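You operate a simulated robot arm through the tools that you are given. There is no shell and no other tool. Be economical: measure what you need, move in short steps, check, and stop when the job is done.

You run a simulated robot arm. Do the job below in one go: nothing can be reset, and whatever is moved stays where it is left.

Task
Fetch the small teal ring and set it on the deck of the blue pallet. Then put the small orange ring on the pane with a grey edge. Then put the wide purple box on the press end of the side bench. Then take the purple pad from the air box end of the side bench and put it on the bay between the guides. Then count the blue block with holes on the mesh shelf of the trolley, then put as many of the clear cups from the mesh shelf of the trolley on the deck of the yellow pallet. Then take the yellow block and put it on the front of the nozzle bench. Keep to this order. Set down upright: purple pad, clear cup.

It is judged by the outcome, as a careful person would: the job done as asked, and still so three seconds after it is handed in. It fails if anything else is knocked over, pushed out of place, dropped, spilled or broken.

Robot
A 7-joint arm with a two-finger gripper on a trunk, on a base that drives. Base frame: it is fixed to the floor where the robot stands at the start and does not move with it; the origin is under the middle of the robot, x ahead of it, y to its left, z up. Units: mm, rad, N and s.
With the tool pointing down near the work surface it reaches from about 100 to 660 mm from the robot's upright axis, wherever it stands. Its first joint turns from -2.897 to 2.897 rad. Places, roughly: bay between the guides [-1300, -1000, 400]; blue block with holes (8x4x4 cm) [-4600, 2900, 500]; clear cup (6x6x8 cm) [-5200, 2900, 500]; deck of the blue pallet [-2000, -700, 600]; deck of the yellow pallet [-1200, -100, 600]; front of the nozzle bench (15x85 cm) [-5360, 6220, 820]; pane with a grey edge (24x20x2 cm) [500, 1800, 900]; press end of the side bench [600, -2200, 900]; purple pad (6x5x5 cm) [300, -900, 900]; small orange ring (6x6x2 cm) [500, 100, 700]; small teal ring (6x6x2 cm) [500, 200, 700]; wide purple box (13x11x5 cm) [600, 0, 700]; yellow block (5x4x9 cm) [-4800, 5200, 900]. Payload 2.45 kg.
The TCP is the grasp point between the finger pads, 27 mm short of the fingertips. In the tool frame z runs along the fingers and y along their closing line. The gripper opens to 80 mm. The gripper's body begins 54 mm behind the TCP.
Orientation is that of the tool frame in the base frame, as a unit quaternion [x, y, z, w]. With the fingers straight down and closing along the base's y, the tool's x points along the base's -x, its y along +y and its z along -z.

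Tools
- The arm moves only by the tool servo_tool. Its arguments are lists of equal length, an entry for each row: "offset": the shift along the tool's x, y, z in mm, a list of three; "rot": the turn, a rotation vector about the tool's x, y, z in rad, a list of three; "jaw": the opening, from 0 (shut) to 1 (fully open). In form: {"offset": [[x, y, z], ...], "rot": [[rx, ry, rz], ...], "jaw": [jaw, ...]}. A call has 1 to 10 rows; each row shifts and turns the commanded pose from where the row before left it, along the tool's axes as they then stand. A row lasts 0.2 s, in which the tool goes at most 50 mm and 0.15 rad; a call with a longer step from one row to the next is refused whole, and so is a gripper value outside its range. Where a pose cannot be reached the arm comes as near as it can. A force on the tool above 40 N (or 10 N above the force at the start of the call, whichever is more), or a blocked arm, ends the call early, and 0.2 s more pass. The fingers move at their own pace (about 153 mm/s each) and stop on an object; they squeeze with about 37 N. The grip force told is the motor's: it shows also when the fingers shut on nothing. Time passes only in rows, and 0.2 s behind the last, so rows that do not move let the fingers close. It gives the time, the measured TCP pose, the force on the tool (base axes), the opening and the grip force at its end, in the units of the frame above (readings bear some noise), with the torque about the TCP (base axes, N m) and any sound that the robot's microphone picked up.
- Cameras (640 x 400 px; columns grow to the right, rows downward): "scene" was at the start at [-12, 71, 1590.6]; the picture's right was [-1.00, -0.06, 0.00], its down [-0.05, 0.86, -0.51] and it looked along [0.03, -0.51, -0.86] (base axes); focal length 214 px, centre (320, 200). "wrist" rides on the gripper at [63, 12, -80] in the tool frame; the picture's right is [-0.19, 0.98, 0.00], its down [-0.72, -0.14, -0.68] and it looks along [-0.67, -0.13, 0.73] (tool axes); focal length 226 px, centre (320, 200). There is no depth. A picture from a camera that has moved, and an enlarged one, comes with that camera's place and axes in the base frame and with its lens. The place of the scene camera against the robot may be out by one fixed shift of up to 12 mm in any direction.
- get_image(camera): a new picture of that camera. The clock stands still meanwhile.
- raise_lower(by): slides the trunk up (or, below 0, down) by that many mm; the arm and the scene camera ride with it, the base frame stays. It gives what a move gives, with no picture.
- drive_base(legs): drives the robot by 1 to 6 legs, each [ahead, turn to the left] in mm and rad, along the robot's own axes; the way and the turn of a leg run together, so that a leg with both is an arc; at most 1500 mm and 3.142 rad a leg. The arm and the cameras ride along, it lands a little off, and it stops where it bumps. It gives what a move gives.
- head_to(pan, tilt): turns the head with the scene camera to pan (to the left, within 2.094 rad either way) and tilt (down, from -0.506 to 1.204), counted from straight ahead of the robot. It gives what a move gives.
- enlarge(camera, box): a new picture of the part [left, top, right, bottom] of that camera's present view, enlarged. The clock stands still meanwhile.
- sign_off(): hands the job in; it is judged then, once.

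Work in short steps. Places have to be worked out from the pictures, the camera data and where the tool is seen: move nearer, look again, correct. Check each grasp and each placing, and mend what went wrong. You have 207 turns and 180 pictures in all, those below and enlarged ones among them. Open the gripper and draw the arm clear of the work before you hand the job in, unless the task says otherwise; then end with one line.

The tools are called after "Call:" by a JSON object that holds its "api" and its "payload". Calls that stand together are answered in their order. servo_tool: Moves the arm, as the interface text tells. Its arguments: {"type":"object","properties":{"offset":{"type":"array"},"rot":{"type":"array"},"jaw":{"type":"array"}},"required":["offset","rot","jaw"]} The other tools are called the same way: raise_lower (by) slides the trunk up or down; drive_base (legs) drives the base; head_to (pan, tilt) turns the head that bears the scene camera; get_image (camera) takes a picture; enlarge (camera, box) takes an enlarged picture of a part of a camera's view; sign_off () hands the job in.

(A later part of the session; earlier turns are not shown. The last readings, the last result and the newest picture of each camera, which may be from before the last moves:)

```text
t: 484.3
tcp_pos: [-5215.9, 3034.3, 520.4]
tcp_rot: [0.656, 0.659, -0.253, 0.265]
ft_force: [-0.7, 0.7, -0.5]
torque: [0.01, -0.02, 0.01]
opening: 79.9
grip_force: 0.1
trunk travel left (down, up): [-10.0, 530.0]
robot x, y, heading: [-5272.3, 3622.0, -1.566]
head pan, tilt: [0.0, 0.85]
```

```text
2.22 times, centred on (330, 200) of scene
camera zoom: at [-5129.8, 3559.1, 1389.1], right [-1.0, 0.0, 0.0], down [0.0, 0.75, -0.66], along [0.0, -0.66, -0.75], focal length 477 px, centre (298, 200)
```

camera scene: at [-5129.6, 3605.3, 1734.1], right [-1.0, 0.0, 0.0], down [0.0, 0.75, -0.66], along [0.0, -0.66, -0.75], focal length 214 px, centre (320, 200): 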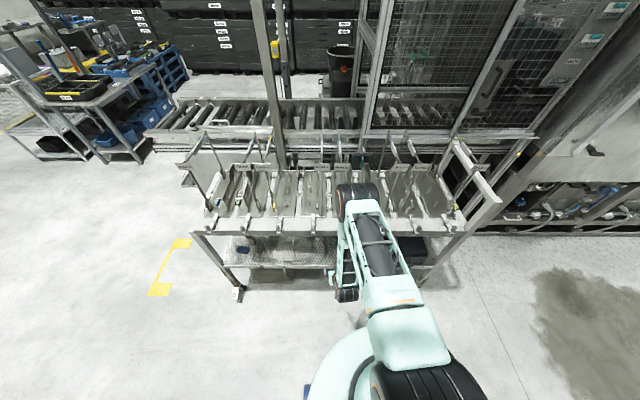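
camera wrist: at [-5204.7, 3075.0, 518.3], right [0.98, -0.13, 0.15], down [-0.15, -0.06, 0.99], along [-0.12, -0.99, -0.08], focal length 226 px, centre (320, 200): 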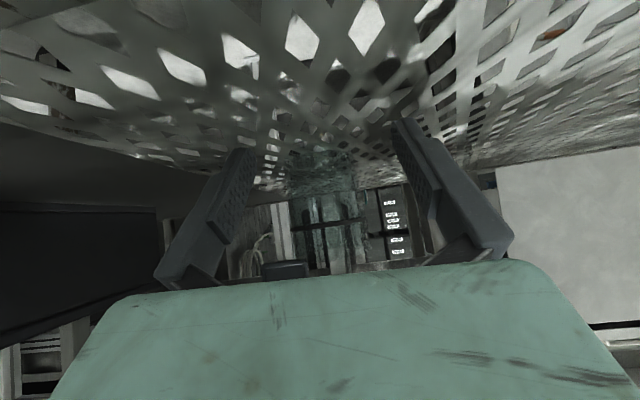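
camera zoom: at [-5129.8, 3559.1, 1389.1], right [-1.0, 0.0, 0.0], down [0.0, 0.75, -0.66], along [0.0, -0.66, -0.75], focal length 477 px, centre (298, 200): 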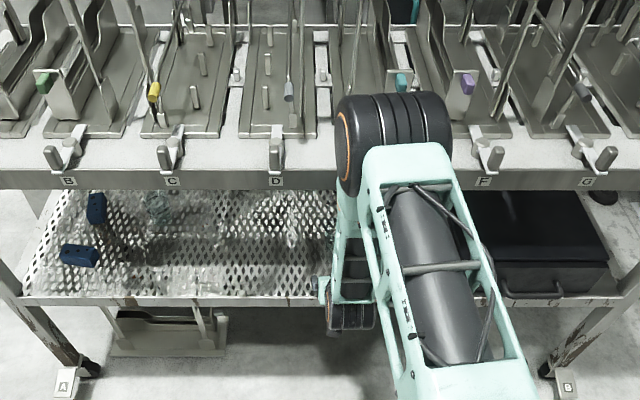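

Free again. I back 60 mm more and extend the arm half-way toward the cup, watching the elbow.

Call:
{"api": "drive_base", "payload": {"legs": [[-60, 0]]}}

Call:
{"api": "servo_tool", "payload": {"offset": [[-28, -2, 27.5], [-28, -2, 27.5], [-28, -1, 27.5], [0, 0, 0]], "rot": [[0, 0, 0], [0, 0, 0], [0, 0, 0], [0, 0, 0]], "jaw": [1, 1, 1, 1]}}

Call:
{"api": "enlarge", "payload": {"camera": "scene", "box": [220, 110, 440, 290]}}

Call:
{"api": "get_image", "payload": {"camera": "wrist"}}

```text
t: 485.3
tcp_pos: [-5215.8, 3091.7, 519.3]
tcp_rot: [0.656, 0.66, -0.253, 0.265]
ft_force: [-0.1, -0.2, 0.9]
torque: [-0.01, 0.01, 0.0]
opening: 80.1
grip_force: 0.0
trunk travel left (down, up): [-10.0, 530.0]
robot x, y, heading: [-5275.0, 3679.0, -1.573]
head pan, tilt: [0.0, 0.85]
```

```text
t: 486.3
tcp_pos: [-5219.8, 2977.3, 518.8]
tcp_rot: [0.656, 0.66, -0.254, 0.265]
ft_force: [0.6, -1.1, 0.1]
torque: [0.03, -0.02, -0.01]
opening: 80.0
grip_force: 0.1
trunk travel left (down, up): [-10.0, 530.0]
robot x, y, heading: [-5272.7, 3678.6, -1.571]
head pan, tilt: [0.0, 0.85]
```

```text
2.22 times, centred on (330, 200) of scene
camera zoom: at [-5129.8, 3618.4, 1389.1], right [-1.0, 0.0, 0.0], down [0.0, 0.75, -0.66], along [0.0, -0.66, -0.75], focal length 477 px, centre (298, 200)
```

zoom: 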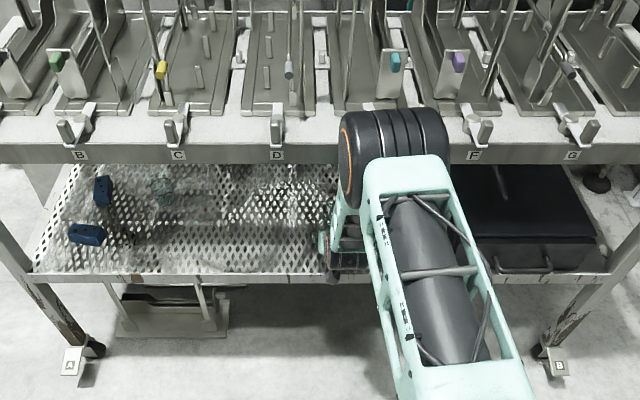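

```text
45 pictures are left
camera wrist: at [-5209.2, 3077.8, 533.4], right [0.98, -0.13, 0.15], down [-0.15, -0.06, 0.99], along [-0.12, -0.99, -0.08], focal length 226 px, centre (320, 200)
```

wrist: 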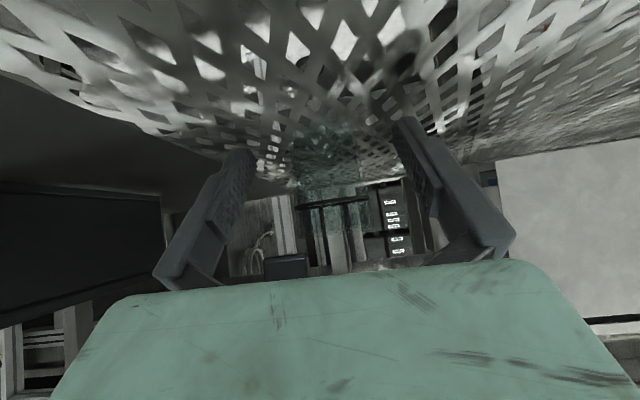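

Elbow is clear. I go the remaining 52 mm and close on the cup.

Call:
{"api": "servo_tool", "payload": {"offset": [[-18.8, 0, 18], [-18.8, 0, 18], [0, 0, 0]], "rot": [[0, 0, 0], [0, 0, 0], [0, 0, 0]], "jaw": [1, 1, 1]}}

Call:
{"api": "get_image", "payload": {"camera": "wrist"}}

```text
t: 487.1
tcp_pos: [-5222.2, 2925.9, 516.6]
tcp_rot: [0.656, 0.66, -0.253, 0.266]
ft_force: [0.5, 0.0, 0.0]
torque: [-0.03, 0.02, -0.01]
opening: 79.9
grip_force: 0.0
trunk travel left (down, up): [-10.0, 530.0]
robot x, y, heading: [-5271.8, 3678.2, -1.574]
head pan, tilt: [0.0, 0.85]
```

```text
44 pictures are left
camera wrist: at [-5210.4, 3026.4, 530.8], right [0.98, -0.13, 0.14], down [-0.15, -0.06, 0.99], along [-0.12, -0.99, -0.08], focal length 226 px, centre (320, 200)
```

wrist: 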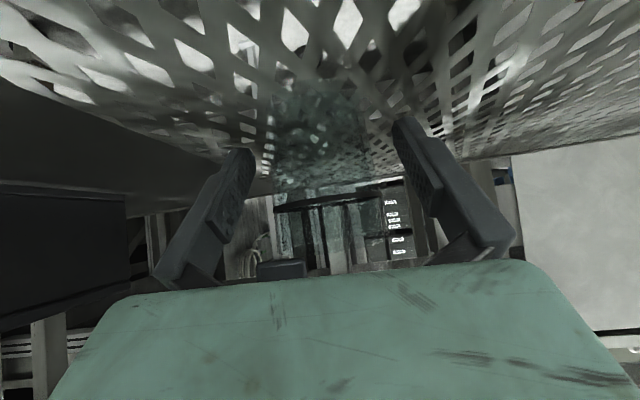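

The cup sits between the jaws as cup B did. I close and lift.

Call:
{"api": "servo_tool", "payload": {"offset": [[-4, 1, 4], [0, 0, 0], [0, 0, 0], [0, 0, 0], [-8.7, 0, -9], [-8.7, 0, -9]], "rot": [[0, 0, 0], [0, 0, 0], [0, 0, 0], [0, 0, 0], [0, 0, 0], [0, 0, 0]], "jaw": [1, 0, 0, 0, 0, 0]}}

Call:
{"api": "get_image", "payload": {"camera": "wrist"}}

```text
t: 488.5
tcp_pos: [-5219.7, 2918.4, 541.6]
tcp_rot: [0.656, 0.66, -0.254, 0.265]
ft_force: [-0.1, 0.2, -0.7]
torque: [0.01, 0.0, -0.03]
opening: 52.7
grip_force: 36.7
trunk travel left (down, up): [-10.0, 530.0]
robot x, y, heading: [-5270.8, 3681.3, -1.573]
head pan, tilt: [0.0, 0.85]
```

```text
43 pictures are left
camera wrist: at [-5209.2, 3019.5, 555.5], right [0.98, -0.13, 0.15], down [-0.15, -0.06, 0.99], along [-0.12, -0.99, -0.08], focal length 226 px, centre (320, 200)
```

wrist: 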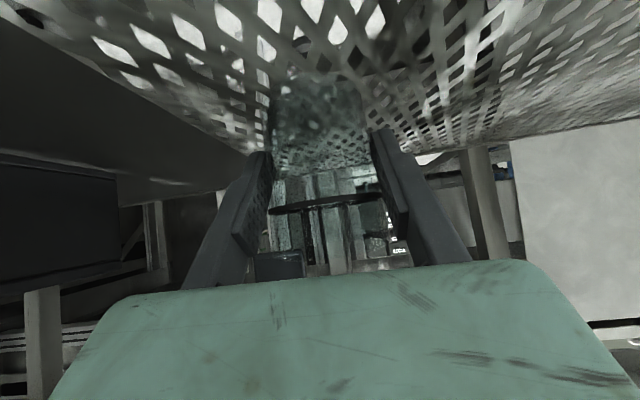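

Cup lifted. I back straight out 260 mm, raise the trunk, and check the levers.

Call:
{"api": "drive_base", "payload": {"legs": [[-260, 0]]}}

Call:
{"api": "raise_lower", "payload": {"by": 350}}

Call:
{"api": "get_image", "payload": {"camera": "scene"}}

```text
t: 490.4
tcp_pos: [-5216.7, 3179.5, 541.9]
tcp_rot: [0.655, 0.661, -0.252, 0.266]
ft_force: [-0.4, -0.2, -0.1]
torque: [0.0, -0.01, 0.0]
opening: 51.0
grip_force: 36.8
trunk travel left (down, up): [-10.0, 530.0]
robot x, y, heading: [-5272.1, 3939.4, -1.564]
head pan, tilt: [0.0, 0.85]
```

```text
t: 493.8
tcp_pos: [-5216.5, 3181.1, 891.5]
tcp_rot: [0.654, 0.661, -0.252, 0.266]
ft_force: [-0.7, 0.6, -0.5]
torque: [0.05, 0.01, -0.04]
opening: 50.4
grip_force: 37.7
trunk travel left (down, up): [-360.0, 180.0]
robot x, y, heading: [-5272.8, 3939.0, -1.568]
head pan, tilt: [0.0, 0.85]
```

```text
42 pictures are left
camera scene: at [-5129.8, 3881.0, 1739.0], right [-1.0, 0.0, 0.0], down [0.0, 0.75, -0.66], along [0.0, -0.66, -0.75], focal length 214 px, centre (320, 200)
```

scene: 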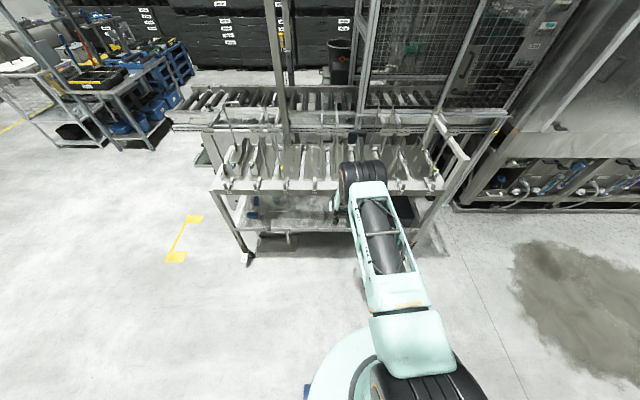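

I retract the arm 250 mm and drive back toward the yellow pallet.

Call:
{"api": "servo_tool", "payload": {"offset": [[30, 0, -29], [30, 0, -29], [30, 0, -29], [30, 0, -29], [30, 0, -29], [30, 0, -29]], "rot": [[0, 0, 0], [0, 0, 0], [0, 0, 0], [0, 0, 0], [0, 0, 0], [0, 0, 0]], "jaw": [0, 0, 0, 0, 0, 0]}}

Call:
{"api": "drive_base", "payload": {"legs": [[0, 1.22]]}}

Call:
{"api": "get_image", "payload": {"camera": "wrist"}}

Call:
{"api": "head_to", "payload": {"pan": -1.3, "tilt": 0.8}}

Call:
{"api": "enlarge", "payload": {"camera": "scene", "box": [160, 60, 480, 260]}}

```text
t: 495.2
tcp_pos: [-5218.4, 3435.5, 895.3]
tcp_rot: [0.654, 0.662, -0.253, 0.266]
ft_force: [-0.6, -0.1, -1.0]
torque: [-0.03, 0.01, 0.02]
opening: 50.4
grip_force: 37.3
trunk travel left (down, up): [-360.0, 180.0]
robot x, y, heading: [-5271.5, 3940.3, -1.564]
head pan, tilt: [0.0, 0.85]
```

```text
t: 498.7
tcp_pos: [-4777.6, 3820.0, 895.3]
tcp_rot: [0.155, 0.917, -0.054, 0.363]
ft_force: [0.5, 0.2, -0.9]
torque: [0.02, 0.01, 0.0]
opening: 50.4
grip_force: 37.1
trunk travel left (down, up): [-360.0, 180.0]
robot x, y, heading: [-5273.1, 3938.2, -0.34]
head pan, tilt: [0.0, 0.85]
```

```text
41 pictures are left
camera wrist: at [-4869.6, 3865.4, 909.4], right [0.45, 0.88, 0.15], down [0.01, -0.17, 0.99], along [0.89, -0.44, -0.08], focal length 226 px, centre (320, 200)
```

wrist: 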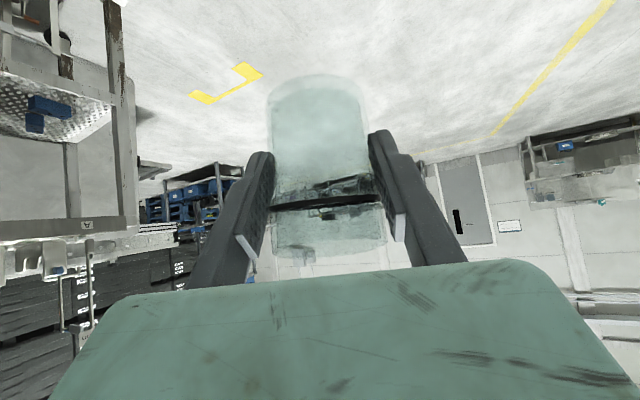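

```text
t: 500.2
tcp_pos: [-4778.1, 3821.6, 894.9]
tcp_rot: [0.155, 0.917, -0.054, 0.363]
ft_force: [0.4, 0.1, 0.1]
torque: [0.01, 0.03, -0.01]
opening: 50.5
grip_force: 37.2
trunk travel left (down, up): [-360.0, 180.0]
robot x, y, heading: [-5272.8, 3940.5, -0.342]
head pan, tilt: [-1.3, 0.799]
```

```text
2.00 times, centred on (320, 160) of scene
camera zoom: at [-5247.2, 3997.4, 1743.2], right [-1.0, 0.07, 0.0], down [0.05, 0.72, -0.7], along [-0.05, -0.7, -0.72], focal length 429 px, centre (320, 280)
```

zoom: 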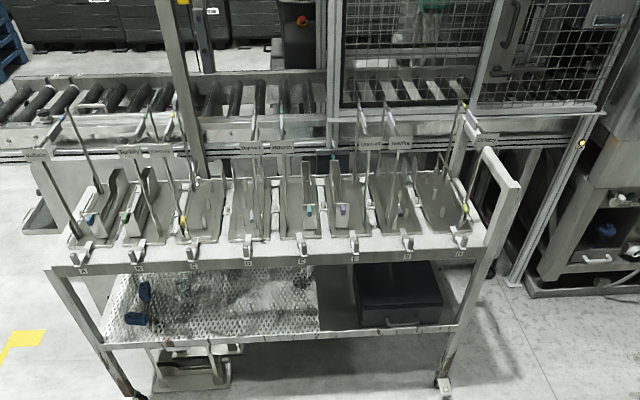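

All levers look untouched and two blocks remain on the shelf. I drive on to the yellow pallet.

Call:
{"api": "drive_base", "payload": {"legs": [[0, 0.036], [1500, 0], [1500, 0], [1500, 0], [570, 0]]}}

```text
t: 524.6
tcp_pos: [20.2, 2442.4, 895.4]
tcp_rot: [0.138, 0.92, -0.047, 0.364]
ft_force: [0.1, 0.4, 0.1]
torque: [-0.03, 0.02, 0.01]
opening: 50.4
grip_force: 37.0
trunk travel left (down, up): [-360.0, 180.0]
robot x, y, heading: [-478.4, 2543.1, -0.308]
head pan, tilt: [-1.3, 0.799]
```

Call:
{"api": "drive_base", "payload": {"legs": [[0, -1.226], [1500, 0], [860, 0], [0, -1.6]]}}

Call:
{"api": "head_to", "payload": {"pan": 0.3, "tilt": 0.8}}

Call:
{"api": "get_image", "payload": {"camera": "scene"}}

Call:
{"api": "get_image", "payload": {"camera": "wrist"}}

```text
t: 543.5
tcp_pos: [-814.5, 104.7, 895.2]
tcp_rot: [0.93, -0.004, -0.367, 0.006]
ft_force: [0.8, 0.3, -1.0]
torque: [0.04, -0.01, 0.0]
opening: 50.3
grip_force: 36.8
trunk travel left (down, up): [-360.0, 180.0]
robot x, y, heading: [-304.1, 152.1, 3.13]
head pan, tilt: [-1.3, 0.799]
```

```text
t: 545.2
tcp_pos: [-814.5, 104.9, 895.5]
tcp_rot: [0.931, -0.004, -0.366, 0.006]
ft_force: [0.1, -0.5, 0.2]
torque: [-0.01, -0.03, -0.03]
opening: 50.1
grip_force: 36.9
trunk travel left (down, up): [-360.0, 180.0]
robot x, y, heading: [-306.6, 150.2, 3.124]
head pan, tilt: [0.3, 0.799]
```

```text
39 pictures are left
camera scene: at [-363.2, -15.4, 1743.1], right [-0.28, 0.96, 0.0], down [0.69, 0.2, -0.7], along [-0.67, -0.2, -0.72], focal length 214 px, centre (320, 200)
```

scene: 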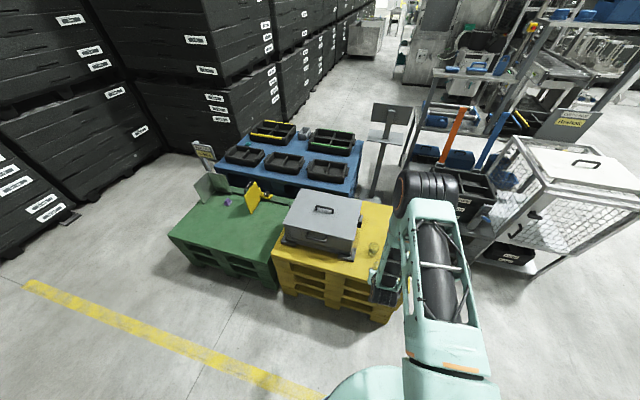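

```text
38 pictures are left
camera wrist: at [-714.9, 92.9, 909.3], right [-0.15, -0.98, 0.15], down [-0.06, 0.16, 0.99], along [-0.99, 0.13, -0.08], focal length 226 px, centre (320, 200)
```

wrist: 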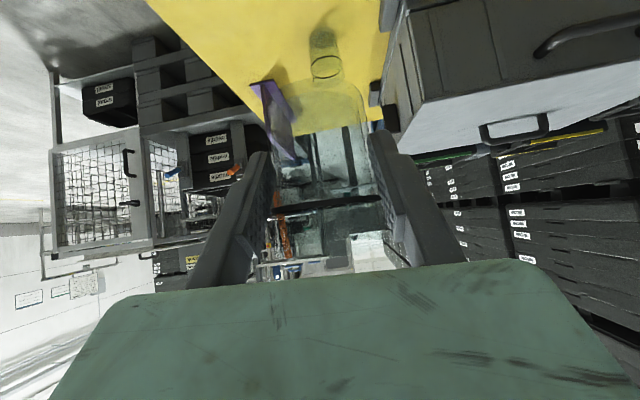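

Cup 1 still stands. I drive 100 mm forward, extend 60 mm and lower toward (−988,105), in front of cup 1.

Call:
{"api": "drive_base", "payload": {"legs": [[100, 0]]}}

Call:
{"api": "servo_tool", "payload": {"offset": [[-22, 0, 20.5], [-22, 0, 20.5], [30.6, 0, 33], [30.6, 0, 33], [30.6, 0, 33], [24, 0, 26]], "rot": [[0, 0, 0], [0, 0, 0], [0, 0, 0], [0, 0, 0], [0, 0, 0], [0, 0, 0]], "jaw": [0, 0, 0, 0, 0, 0]}}

Call:
{"api": "get_image", "payload": {"camera": "wrist"}}

```text
t: 546.3
tcp_pos: [-912.7, 107.1, 894.4]
tcp_rot: [0.931, -0.006, -0.365, 0.005]
ft_force: [-0.7, -0.1, -0.5]
torque: [0.01, -0.03, -0.01]
opening: 50.1
grip_force: 37.3
trunk travel left (down, up): [-360.0, 180.0]
robot x, y, heading: [-401.8, 154.6, 3.12]
head pan, tilt: [0.3, 0.799]
```

```text
t: 547.7
tcp_pos: [-970.7, 105.8, 721.0]
tcp_rot: [0.93, -0.005, -0.367, 0.006]
ft_force: [0.1, -0.2, -0.2]
torque: [-0.02, -0.02, -0.02]
opening: 50.1
grip_force: 36.9
trunk travel left (down, up): [-360.0, 180.0]
robot x, y, heading: [-403.5, 152.3, 3.128]
head pan, tilt: [0.3, 0.799]
```

```text
37 pictures are left
camera wrist: at [-870.6, 92.7, 736.1], right [-0.15, -0.98, 0.15], down [-0.06, 0.16, 0.99], along [-0.99, 0.14, -0.08], focal length 226 px, centre (320, 200)
```

wrist: 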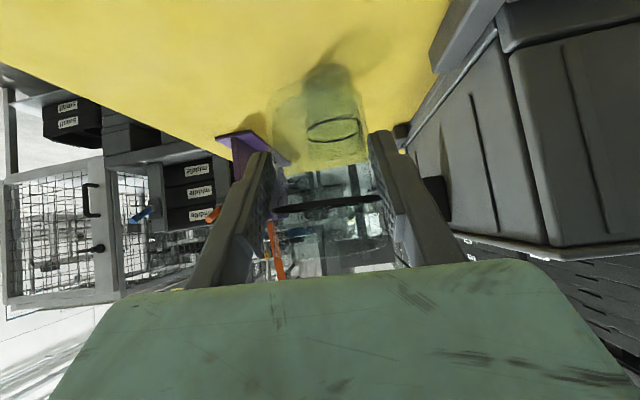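

Cup 1 is ~110 mm beyond. I lower 50 mm, then in small steps to contact.

Call:
{"api": "servo_tool", "payload": {"offset": [[17, 0, 18.3], [17, 0, 18.3], [2.7, 0, 2.9], [2.7, 0, 2.9], [2.7, 0, 2.9], [2.7, 0, 2.9]], "rot": [[0, 0, 0], [0, 0, 0], [0, 0, 0], [0, 0, 0], [0, 0, 0], [0, 0, 0]], "jaw": [0, 0, 0, 0, 0, 0]}}

Call:
{"api": "servo_tool", "payload": {"offset": [[2, 0, 2.2], [2, 0, 2.2], [0, 0, 0]], "rot": [[0, 0, 0], [0, 0, 0], [0, 0, 0]], "jaw": [0, 0, 0]}}

```text
t: 549.1
tcp_pos: [-972.2, 105.8, 658.8]
tcp_rot: [0.93, -0.006, -0.367, 0.005]
ft_force: [-0.3, 0.5, -0.8]
torque: [-0.04, -0.04, -0.01]
opening: 50.2
grip_force: 36.9
trunk travel left (down, up): [-360.0, 180.0]
robot x, y, heading: [-403.9, 149.9, 3.126]
head pan, tilt: [0.3, 0.799]
```

```text
t: 549.9
tcp_pos: [-973.3, 106.0, 652.0]
tcp_rot: [0.93, -0.005, -0.367, 0.005]
ft_force: [0.6, -0.7, -0.4]
torque: [-0.05, -0.01, -0.02]
opening: 50.2
grip_force: 37.0
trunk travel left (down, up): [-360.0, 180.0]
robot x, y, heading: [-402.5, 149.2, 3.124]
head pan, tilt: [0.3, 0.799]
```

Call:
{"api": "servo_tool", "payload": {"offset": [[2, 0, 2.2], [2, 0, 2.2], [2, 0, 2.2], [0, 0, 0]], "rot": [[0, 0, 0], [0, 0, 0], [0, 0, 0], [0, 0, 0]], "jaw": [0, 0, 0, 0]}}

```text
t: 550.9
tcp_pos: [-973.9, 105.3, 645.5]
tcp_rot: [0.93, -0.005, -0.368, 0.005]
ft_force: [2.2, 0.4, 14.7]
torque: [0.32, 0.26, -0.03]
opening: 50.2
grip_force: 36.7
trunk travel left (down, up): [-360.0, 180.0]
robot x, y, heading: [-403.9, 151.6, 3.125]
head pan, tilt: [0.3, 0.799]
```

Contact (15 N). I ease up 2 mm, open, withdraw along the tool axis and check.

Call:
{"api": "servo_tool", "payload": {"offset": [[-1.4, 0, -1.5], [0, 0, 0], [0, 0, 0], [0, 0, -20], [0, 0, -40], [0, 0, -45], [0, 0, -45], [0, 0, -45]], "rot": [[0, 0, 0], [0, 0, 0], [0, 0, 0], [0, 0, 0], [0, 0, 0], [0, 0, 0], [0, 0, 0], [0, 0, 0]], "jaw": [0, 1, 1, 1, 1, 1, 1, 1]}}

Call:
{"api": "get_image", "payload": {"camera": "wrist"}}

Call:
{"api": "enlarge", "payload": {"camera": "scene", "box": [250, 180, 430, 340]}}

```text
t: 552.7
tcp_pos: [-844.8, 106.4, 790.2]
tcp_rot: [0.93, -0.005, -0.367, 0.005]
ft_force: [-0.2, -1.1, 0.9]
torque: [0.02, 0.0, -0.03]
opening: 80.2
grip_force: 0.1
trunk travel left (down, up): [-360.0, 180.0]
robot x, y, heading: [-406.6, 154.6, 3.122]
head pan, tilt: [0.3, 0.799]
```

```text
36 pictures are left
camera wrist: at [-743.5, 93.8, 804.8], right [-0.15, -0.98, 0.14], down [-0.06, 0.16, 0.99], along [-0.99, 0.14, -0.08], focal length 226 px, centre (320, 200)
```

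wrist: 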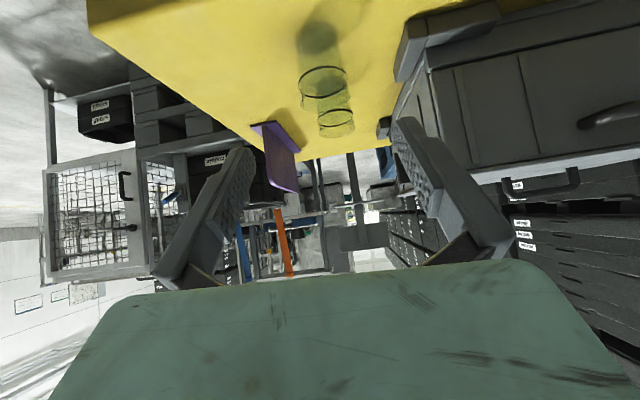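

```text
2.50 times, centred on (340, 260) of scene
camera zoom: at [-460.3, -13.7, 1743.2], right [-0.28, 0.96, 0.0], down [0.69, 0.2, -0.7], along [-0.67, -0.19, -0.72], focal length 536 px, centre (270, 50)
```

zoom: 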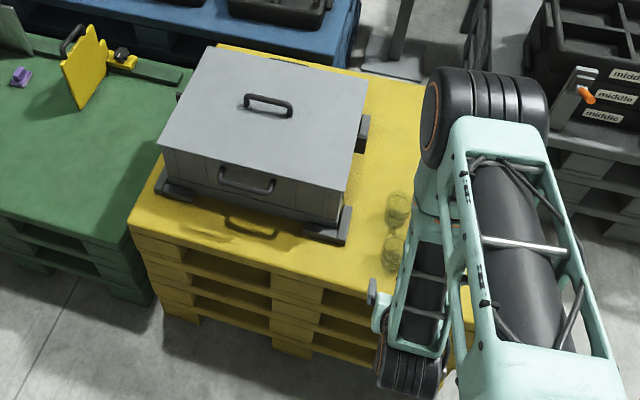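

Both cups stand upright on the yellow deck. Last: the yellow block at about (−4800,5200). I drive out north and then north-west.

Call:
{"api": "drive_base", "payload": {"legs": [[-60, 0], [0, -1.56], [1500, 0], [780, 0], [0, 1.11]]}}

Call:
{"api": "servo_tool", "payload": {"offset": [[0, 0, 0], [0, 0, 0], [0, 0, 0], [0, 0, 0], [0, 0, 0], [0, 0, -40], [0, 0, -45], [0, 0, -45], [0, 0, -45], [0, 0, -45]], "rot": [[0, 0.15, 0], [0, 0.15, 0], [0, 0.15, 0], [0, 0.15, 0], [0, 0.149, 0], [0, 0, 0], [0, 0, 0], [0, 0, 0], [0, 0, 0], [0, 0, 0]], "jaw": [1, 1, 1, 1, 1, 1, 1, 1, 1, 1]}}

```text
t: 571.5
tcp_pos: [-882.9, 2595.0, 789.8]
tcp_rot: [0.915, -0.168, -0.361, -0.058]
ft_force: [-0.2, -0.3, -0.1]
torque: [-0.02, -0.02, -0.02]
opening: 80.1
grip_force: 0.1
trunk travel left (down, up): [-360.0, 180.0]
robot x, y, heading: [-455.3, 2483.7, 2.773]
head pan, tilt: [0.3, 0.799]
```

```text
t: 573.7
tcp_pos: [-876.5, 2598.3, 1009.4]
tcp_rot: [0.984, -0.178, -0.002, 0.007]
ft_force: [-0.3, 0.5, -0.1]
torque: [-0.03, 0.03, 0.01]
opening: 80.0
grip_force: 0.1
trunk travel left (down, up): [-360.0, 180.0]
robot x, y, heading: [-453.6, 2485.8, 2.776]
head pan, tilt: [0.3, 0.799]
```

Call:
{"api": "drive_base", "payload": {"legs": [[0, -0.096], [1500, 0], [1500, 0], [600, 0]]}}

Call:
{"api": "head_to", "payload": {"pan": -0.2, "tilt": 0.4}}

Call:
{"api": "get_image", "payload": {"camera": "scene"}}

```text
t: 591.5
tcp_pos: [-4082.0, 4189.8, 1009.4]
tcp_rot: [0.974, -0.225, -0.002, 0.007]
ft_force: [0.6, 0.5, -0.1]
torque: [0.02, -0.02, -0.02]
opening: 80.0
grip_force: 0.0
trunk travel left (down, up): [-360.0, 180.0]
robot x, y, heading: [-3673.7, 4036.8, 2.681]
head pan, tilt: [0.3, 0.799]
```

```text
t: 592.5
tcp_pos: [-4081.9, 4189.7, 1008.5]
tcp_rot: [0.974, -0.225, -0.002, 0.007]
ft_force: [-0.2, -0.7, 0.3]
torque: [-0.01, 0.01, -0.01]
opening: 80.0
grip_force: 0.1
trunk travel left (down, up): [-360.0, 180.0]
robot x, y, heading: [-3672.0, 4038.9, 2.676]
head pan, tilt: [-0.201, 0.4]
```

```text
34 pictures are left
camera scene: at [-3786.2, 3959.4, 1778.2], right [0.62, 0.79, 0.0], down [0.31, -0.24, -0.92], along [-0.73, 0.57, -0.39], focal length 214 px, centre (320, 200)
```

scene: 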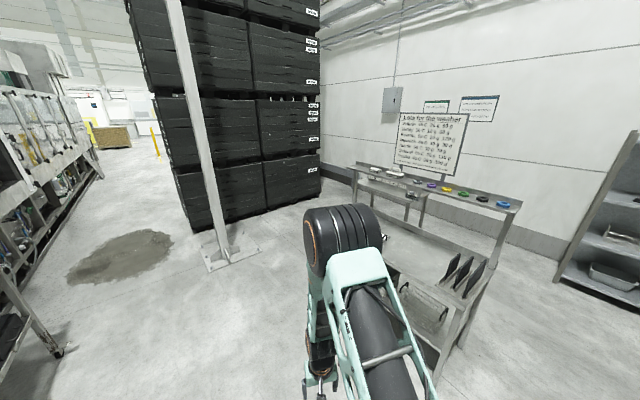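

The arm hides the block's place; I turn the robot right and look left.

Call:
{"api": "drive_base", "payload": {"legs": [[0, -0.9]]}}

Call:
{"api": "head_to", "payload": {"pan": 0.65, "tilt": 0.45}}

Call:
{"api": "get_image", "payload": {"camera": "scene"}}

```text
t: 595.2
tcp_pos: [-3818.4, 4450.4, 1008.9]
tcp_rot: [0.788, -0.615, -0.005, 0.005]
ft_force: [-0.5, -1.2, 0.5]
torque: [0.04, -0.01, -0.01]
opening: 79.8
grip_force: 0.0
trunk travel left (down, up): [-360.0, 180.0]
robot x, y, heading: [-3668.9, 4039.0, 1.802]
head pan, tilt: [-0.201, 0.4]
```

```text
t: 596.4
tcp_pos: [-3818.7, 4451.4, 1008.7]
tcp_rot: [0.788, -0.615, -0.005, 0.004]
ft_force: [-0.1, -0.5, -0.9]
torque: [0.0, -0.03, 0.0]
opening: 80.1
grip_force: 0.1
trunk travel left (down, up): [-360.0, 180.0]
robot x, y, heading: [-3668.7, 4036.2, 1.801]
head pan, tilt: [0.649, 0.45]
```

```text
33 pictures are left
camera scene: at [-3870.9, 4043.7, 1773.6], right [0.64, 0.77, 0.0], down [0.34, -0.28, -0.9], along [-0.69, 0.57, -0.44], focal length 214 px, centre (320, 200)
```

scene: 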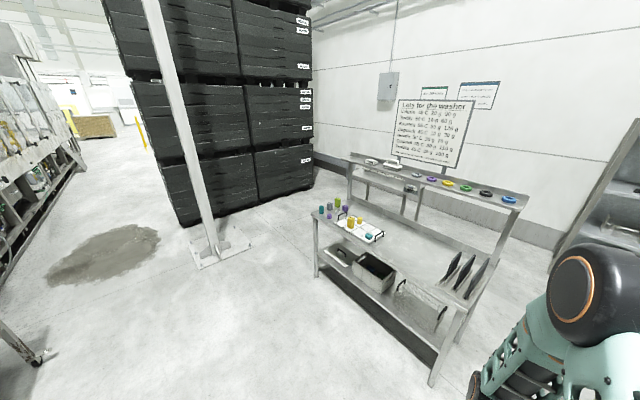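

Call:
{"api": "enlarge", "payload": {"camera": "scene", "box": [290, 140, 530, 300]}}

```text
2.50 times, centred on (410, 220) of scene
camera zoom: at [-3870.9, 4043.7, 1773.6], right [0.64, 0.77, 0.0], down [0.34, -0.28, -0.9], along [-0.69, 0.57, -0.44], focal length 536 px, centre (95, 150)
```

zoom: 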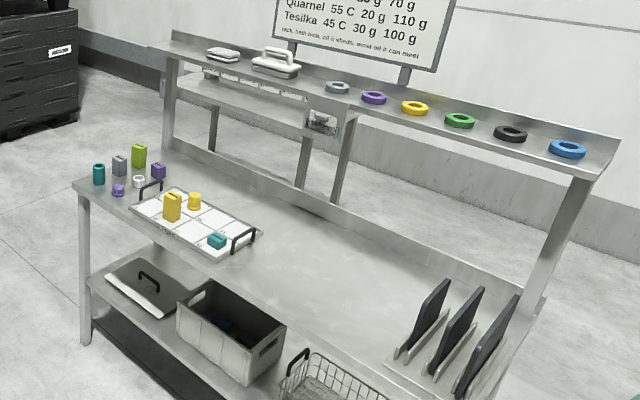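

The yellow block stands on the tray at about (−4786,5110); the nozzle bench lies behind that table, along y≈6220. I drive to stand before the block.

Call:
{"api": "drive_base", "payload": {"legs": [[0, 0.964], [1190, 0], [0, -1.194]]}}

Call:
{"api": "head_to", "payload": {"pan": 0.1, "tilt": 0.75}}

Call:
{"api": "get_image", "payload": {"camera": "scene"}}

```text
t: 607.9
tcp_pos: [-4808.4, 4891.0, 1009.7]
tcp_rot: [0.716, -0.699, -0.005, 0.005]
ft_force: [0.5, -0.3, -0.3]
torque: [0.0, -0.01, -0.03]
opening: 80.3
grip_force: 0.1
trunk travel left (down, up): [-360.0, 180.0]
robot x, y, heading: [-4755.2, 4454.8, 1.583]
head pan, tilt: [0.649, 0.45]
```

```text
t: 608.8
tcp_pos: [-4810.2, 4891.7, 1008.5]
tcp_rot: [0.715, -0.699, -0.005, 0.005]
ft_force: [0.5, 0.5, -0.3]
torque: [-0.02, 0.01, -0.02]
opening: 80.0
grip_force: 0.0
trunk travel left (down, up): [-360.0, 180.0]
robot x, y, heading: [-4752.4, 4455.1, 1.586]
head pan, tilt: [0.099, 0.75]
```

```text
31 pictures are left
camera scene: at [-4901.6, 4515.9, 1747.2], right [0.99, 0.11, 0.0], down [0.08, -0.68, -0.73], along [-0.08, 0.73, -0.68], focal length 214 px, centre (320, 200)
```

scene: 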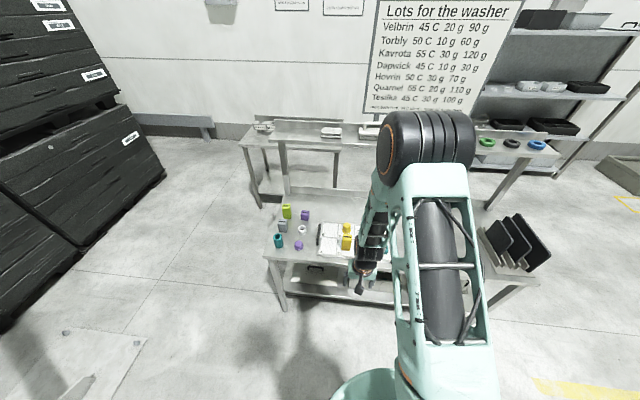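

Call:
{"api": "enlarge", "payload": {"camera": "scene", "box": [230, 110, 410, 290]}}

Call:
{"api": "get_image", "payload": {"camera": "wrist"}}

```text
2.22 times, centred on (320, 200) of scene
camera zoom: at [-4901.6, 4515.9, 1747.2], right [0.99, 0.11, 0.0], down [0.08, -0.68, -0.73], along [-0.08, 0.73, -0.68], focal length 477 px, centre (320, 200)
```

zoom: 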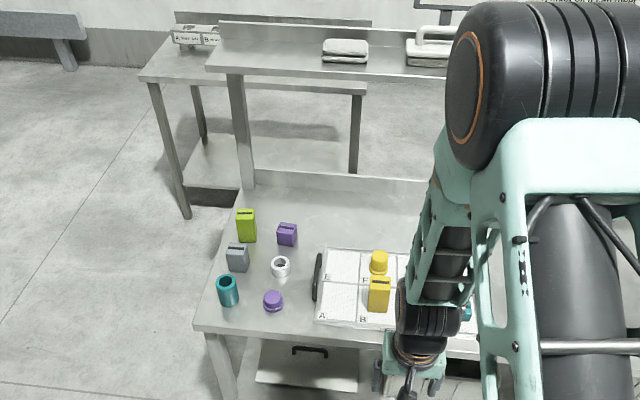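

```text
29 pictures are left
camera wrist: at [-4820.0, 4828.0, 1087.4], right [-0.99, 0.17, 0.01], down [0.13, 0.72, 0.68], along [0.11, 0.67, -0.73], focal length 226 px, centre (320, 200)
```

wrist: 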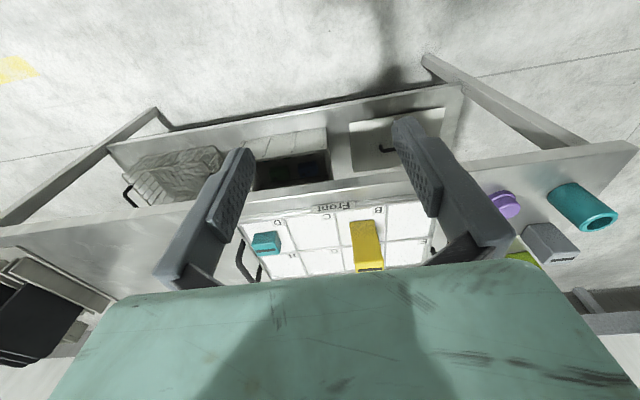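

The block (cell B) is near (−4840,5115). I level the tool and move above it.

Call:
{"api": "servo_tool", "payload": {"offset": [[0, 0, 0], [-44, 6, -6], [-44, 6, -6], [-44, 6, -6], [-44, 6, -6], [-44, 7, -6], [0, 0, 0]], "rot": [[0.014, 0, 0.0225], [0, 0, 0], [0, 0, 0], [0, 0, 0], [0, 0, 0], [0, 0, 0], [0, 0, 0]], "jaw": [1, 1, 1, 1, 1, 1, 1]}}

Call:
{"api": "get_image", "payload": {"camera": "wrist"}}

Call:
{"api": "enlarge", "payload": {"camera": "scene", "box": [290, 190, 410, 280]}}

```text
t: 610.4
tcp_pos: [-4839.4, 5111.9, 1041.5]
tcp_rot: [0.707, -0.707, -0.001, -0.001]
ft_force: [0.5, -0.4, -0.1]
torque: [0.0, -0.02, -0.01]
opening: 80.0
grip_force: 0.0
trunk travel left (down, up): [-360.0, 180.0]
robot x, y, heading: [-4754.3, 4459.1, 1.584]
head pan, tilt: [0.099, 0.75]
```

```text
28 pictures are left
camera wrist: at [-4852.8, 5047.5, 1121.2], right [-0.98, 0.19, 0.0], down [0.14, 0.72, 0.68], along [0.13, 0.67, -0.73], focal length 226 px, centre (320, 200)
```

wrist: 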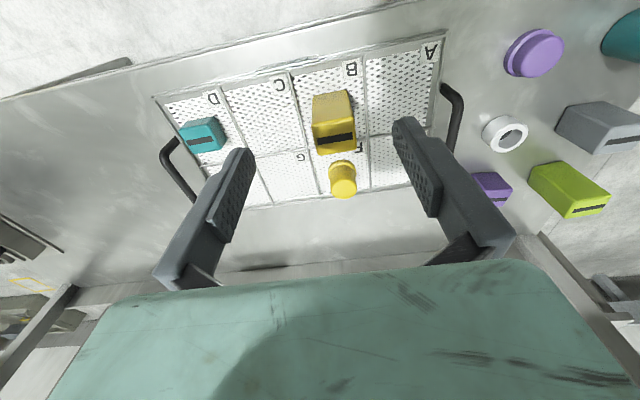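

```text
4.44 times, centred on (350, 235) of scene
camera zoom: at [-4901.4, 4515.6, 1747.2], right [0.99, 0.11, 0.0], down [0.08, -0.68, -0.73], along [-0.08, 0.73, -0.68], focal length 953 px, centre (187, 44)
```

zoom: 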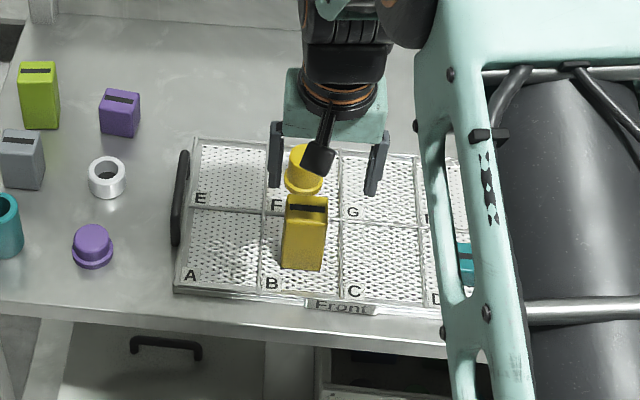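

Block top centre ≈ (−4847,5138,955). It's at the reach limit, so I drive 80 mm closer, then correct, and lower to z≈975.

Call:
{"api": "drive_base", "payload": {"legs": [[80, 0]]}}

Call:
{"api": "servo_tool", "payload": {"offset": [[27, 4, 0], [27, 3, 0], [0, 0, 35], [0, 0, 25], [0, 0, 0]], "rot": [[0, 0, 0], [0, 0, 0], [0, 0, 0], [0, 0, 0], [0, 0, 0]], "jaw": [1, 1, 1, 1, 1]}}

Call:
{"api": "get_image", "payload": {"camera": "wrist"}}

```text
t: 611.5
tcp_pos: [-4840.4, 5188.7, 1041.2]
tcp_rot: [0.707, -0.707, 0.0, 0.0]
ft_force: [0.1, 0.7, -0.1]
torque: [-0.03, -0.02, 0.03]
opening: 80.1
grip_force: 0.0
trunk travel left (down, up): [-360.0, 180.0]
robot x, y, heading: [-4759.1, 4530.3, 1.585]
head pan, tilt: [0.099, 0.75]
```

```text
t: 612.7
tcp_pos: [-4847.3, 5133.2, 983.8]
tcp_rot: [0.708, -0.707, 0.0, -0.001]
ft_force: [-0.1, 0.0, -0.3]
torque: [-0.03, -0.04, -0.01]
opening: 80.2
grip_force: 0.0
trunk travel left (down, up): [-360.0, 180.0]
robot x, y, heading: [-4754.9, 4530.6, 1.584]
head pan, tilt: [0.099, 0.75]
```

```text
26 pictures are left
camera wrist: at [-4859.8, 5070.6, 1061.6], right [-0.98, 0.19, 0.0], down [0.14, 0.72, 0.68], along [0.13, 0.67, -0.73], focal length 226 px, centre (320, 200)
```

wrist: 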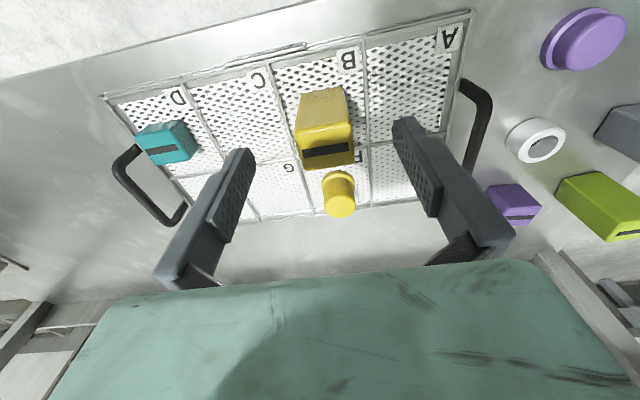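

Good alignment (block at x≈−4851). I lower to z≈930 and close.

Call:
{"api": "servo_tool", "payload": {"offset": [[-5, 3, 30], [0, 0, 24], [0, 0, 0], [0, 0, 0], [0, 0, 0], [0, 0, 0]], "rot": [[0, 0, 0], [0, 0, 0], [0, 0, 0], [0, 0, 0], [0, 0, 0], [0, 0, 0]], "jaw": [1, 1, 1, 0, 0, 0]}}

Call:
{"api": "get_image", "payload": {"camera": "wrist"}}

```text
t: 614.1
tcp_pos: [-4849.3, 5137.6, 929.0]
tcp_rot: [0.708, -0.707, -0.001, 0.0]
ft_force: [0.5, -0.3, -0.3]
torque: [-0.03, 0.04, 0.0]
opening: 0.0
grip_force: 29.5
trunk travel left (down, up): [-360.0, 180.0]
robot x, y, heading: [-4758.5, 4533.8, 1.577]
head pan, tilt: [0.099, 0.75]
```

```text
25 pictures are left
camera wrist: at [-4863.2, 5074.6, 1007.6], right [-0.98, 0.19, 0.0], down [0.14, 0.72, 0.68], along [0.13, 0.67, -0.73], focal length 226 px, centre (320, 200)
```

wrist: 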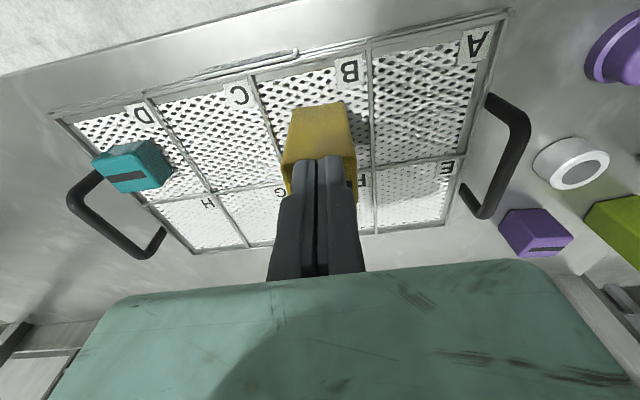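

The jaws closed above the block: it is lower than I judged. Recomputing the rays gives its top at z≈895, y≈5168. I rise, open, shift 30 mm and look again.

Call:
{"api": "servo_tool", "payload": {"offset": [[0, 0, -20], [0, 0, -20], [-30, -2, 0], [0, 0, 0]], "rot": [[0, 0, 0], [0, 0, 0], [0, 0, 0], [0, 0, 0]], "jaw": [0, 1, 1, 1]}}

Call:
{"api": "get_image", "payload": {"camera": "wrist"}}

Call:
{"api": "enlarge", "payload": {"camera": "scene", "box": [290, 190, 410, 280]}}

```text
t: 615.1
tcp_pos: [-4847.4, 5169.9, 969.7]
tcp_rot: [0.708, -0.706, -0.001, 0.0]
ft_force: [-0.4, -0.5, -0.1]
torque: [0.0, 0.01, -0.04]
opening: 79.8
grip_force: 0.1
trunk travel left (down, up): [-360.0, 180.0]
robot x, y, heading: [-4754.9, 4532.7, 1.582]
head pan, tilt: [0.099, 0.75]
```

```text
24 pictures are left
camera wrist: at [-4859.8, 5105.8, 1047.7], right [-0.98, 0.19, 0.0], down [0.14, 0.72, 0.68], along [0.13, 0.67, -0.73], focal length 226 px, centre (320, 200)
```

wrist: 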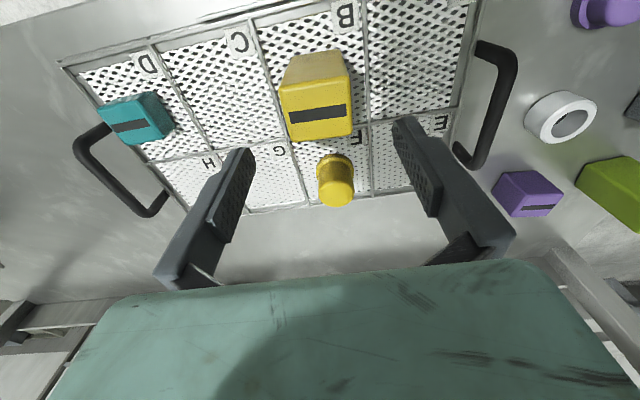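

```text
4.44 times, centred on (350, 235) of scene
camera zoom: at [-4902.5, 4592.9, 1747.2], right [0.99, 0.11, 0.0], down [0.08, -0.68, -0.73], along [-0.08, 0.73, -0.68], focal length 953 px, centre (187, 44)
```

zoom: 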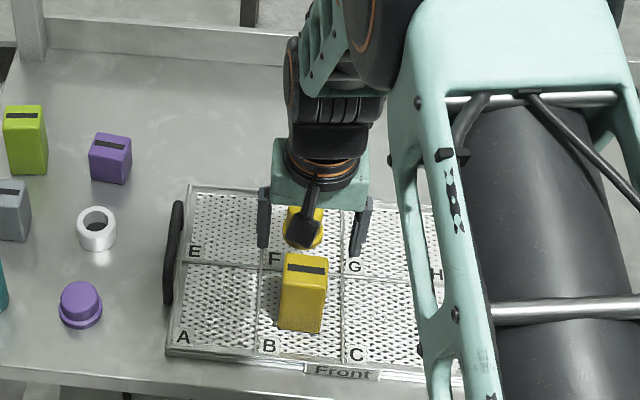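

Now block top ≈ (−4846,5165,~900). I lower to z≈872 and close.

Call:
{"api": "servo_tool", "payload": {"offset": [[5, 0, 40], [0, 0, 40], [0, 0, 18], [0, 0, 0], [0, 0, 0], [0, 0, 0], [0, 0, 0]], "rot": [[0, 0, 0], [0, 0, 0], [0, 0, 0], [0, 0, 0], [0, 0, 0], [0, 0, 0], [0, 0, 0]], "jaw": [1, 1, 1, 1, 0, 0, 0]}}

Call:
{"api": "get_image", "payload": {"camera": "wrist"}}

```text
t: 616.7
tcp_pos: [-4849.3, 5163.0, 870.9]
tcp_rot: [0.708, -0.706, 0.0, 0.0]
ft_force: [-0.7, -1.6, 0.0]
torque: [-0.01, -0.04, 0.01]
opening: 45.5
grip_force: 37.0
trunk travel left (down, up): [-360.0, 180.0]
robot x, y, heading: [-4758.5, 4533.8, 1.587]
head pan, tilt: [0.099, 0.75]
```

```text
22 pictures are left
camera wrist: at [-4862.5, 5101.0, 949.4], right [-0.98, 0.19, 0.0], down [0.14, 0.72, 0.68], along [0.13, 0.67, -0.73], focal length 226 px, centre (320, 200)
```

wrist: 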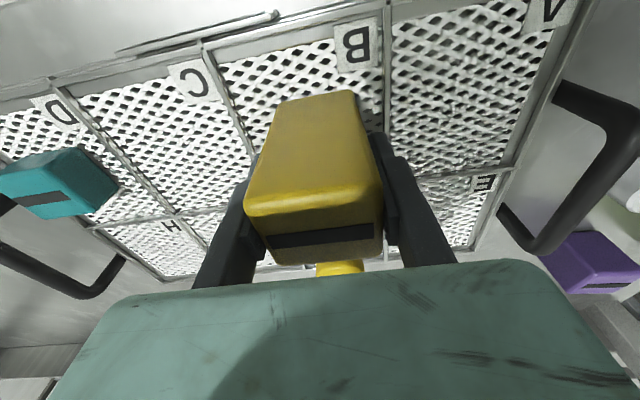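

Block gripped (45.5 mm). I lift it to z≈1140 and back away.

Call:
{"api": "servo_tool", "payload": {"offset": [[0, 0, -30], [0, 0, -40], [0, 0, -45], [0, 0, -45], [0, 0, -45], [0, 0, -45]], "rot": [[0, 0, 0], [0, 0, 0], [0, 0, 0], [0, 0, 0], [0, 0, 0], [0, 0, 0]], "jaw": [0, 0, 0, 0, 0, 0]}}

Call:
{"api": "get_image", "payload": {"camera": "wrist"}}

Call:
{"api": "drive_base", "payload": {"legs": [[-350, 0], [0, 1.1]]}}

Call:
{"api": "head_to", "payload": {"pan": -0.6, "tilt": 0.5}}

Call:
{"api": "get_image", "payload": {"camera": "scene"}}

```text
t: 618.1
tcp_pos: [-4850.6, 5163.1, 1117.9]
tcp_rot: [0.708, -0.707, 0.0, 0.0]
ft_force: [-0.1, -0.5, -4.2]
torque: [0.01, 0.02, 0.02]
opening: 45.8
grip_force: 37.2
trunk travel left (down, up): [-360.0, 180.0]
robot x, y, heading: [-4756.6, 4532.0, 1.586]
head pan, tilt: [0.099, 0.75]
```

```text
21 pictures are left
camera wrist: at [-4864.2, 5100.0, 1196.9], right [-0.98, 0.19, 0.0], down [0.14, 0.72, 0.68], along [0.13, 0.67, -0.73], focal length 226 px, centre (320, 200)
```

wrist: 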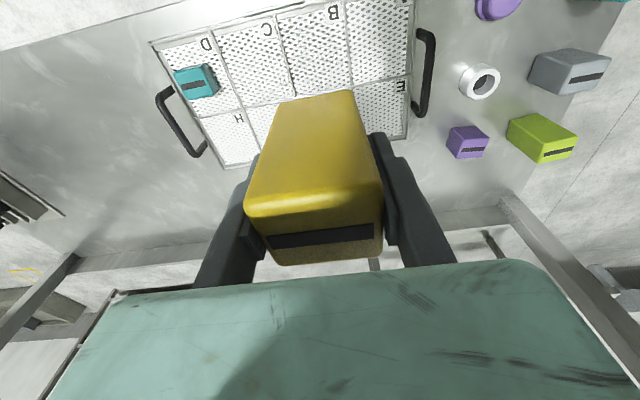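

```text
t: 623.3
tcp_pos: [-5367.1, 4351.1, 1117.5]
tcp_rot: [0.978, -0.209, -0.001, 0.0]
ft_force: [-0.3, 0.3, -4.4]
torque: [-0.02, 0.03, -0.01]
opening: 45.7
grip_force: 37.1
trunk travel left (down, up): [-360.0, 180.0]
robot x, y, heading: [-4753.1, 4178.0, 2.733]
head pan, tilt: [0.099, 0.75]
```

```text
t: 624.4
tcp_pos: [-5366.7, 4350.8, 1117.5]
tcp_rot: [0.978, -0.208, -0.001, 0.0]
ft_force: [-0.6, -0.2, -4.8]
torque: [0.02, 0.0, 0.05]
opening: 45.3
grip_force: 37.4
trunk travel left (down, up): [-360.0, 180.0]
robot x, y, heading: [-4753.4, 4176.3, 2.731]
head pan, tilt: [-0.6, 0.499]
```

```text
20 pictures are left
camera scene: at [-4836.3, 4117.7, 1769.0], right [0.85, 0.53, 0.0], down [0.26, -0.41, -0.88], along [-0.47, 0.74, -0.48], focal length 214 px, centre (320, 200)
```

scene: 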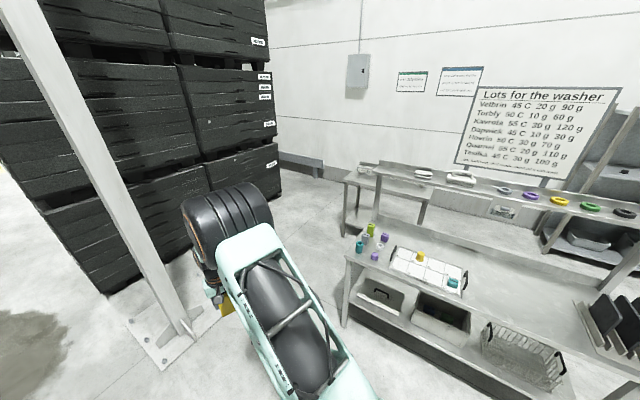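

I retract the arm, then drive west past the table's end and turn north toward the nozzle bench.

Call:
{"api": "servo_tool", "payload": {"offset": [[40, 0, 0], [40, 0, 0], [40, 0, 0], [40, 0, 0], [40, 0, 0]], "rot": [[0, 0, 0], [0, 0, 0], [0, 0, 0], [0, 0, 0], [0, 0, 0]], "jaw": [0, 0, 0, 0, 0]}}

Call:
{"api": "drive_base", "payload": {"legs": [[0, 0.135], [1005, 0], [0, -1.295]]}}

Call:
{"api": "head_to", "payload": {"pan": -0.1, "tilt": 0.5}}

Call:
{"api": "get_image", "payload": {"camera": "scene"}}

```text
t: 625.6
tcp_pos: [-5180.1, 4269.6, 1114.6]
tcp_rot: [0.978, -0.209, -0.002, -0.001]
ft_force: [0.7, 0.2, -3.9]
torque: [0.03, 0.03, 0.02]
opening: 45.5
grip_force: 37.5
trunk travel left (down, up): [-360.0, 180.0]
robot x, y, heading: [-4755.7, 4173.1, 2.733]
head pan, tilt: [-0.6, 0.499]
```

```text
t: 634.6
tcp_pos: [-5770.1, 4884.7, 1114.6]
tcp_rot: [-0.694, 0.72, 0.001, 0.001]
ft_force: [0.3, -0.4, -5.3]
torque: [0.02, 0.03, 0.01]
opening: 45.6
grip_force: 36.6
trunk travel left (down, up): [-360.0, 180.0]
robot x, y, heading: [-5694.1, 4452.1, 1.543]
head pan, tilt: [-0.6, 0.499]
```

```text
t: 635.6
tcp_pos: [-5770.8, 4883.6, 1113.7]
tcp_rot: [-0.694, 0.72, 0.001, 0.001]
ft_force: [-0.8, 0.6, -4.5]
torque: [0.04, -0.02, 0.0]
opening: 45.4
grip_force: 37.0
trunk travel left (down, up): [-360.0, 180.0]
robot x, y, heading: [-5689.5, 4451.6, 1.545]
head pan, tilt: [-0.099, 0.499]
```

```text
19 pictures are left
camera scene: at [-5820.4, 4525.4, 1769.1], right [0.99, -0.13, 0.0], down [-0.06, -0.48, -0.88], along [0.11, 0.87, -0.48], focal length 214 px, centre (320, 200)
```

scene: 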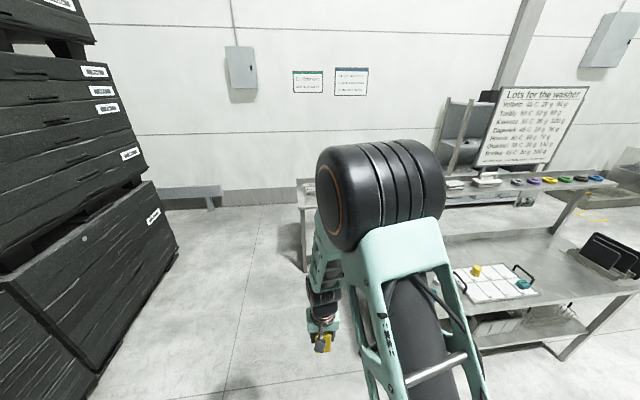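

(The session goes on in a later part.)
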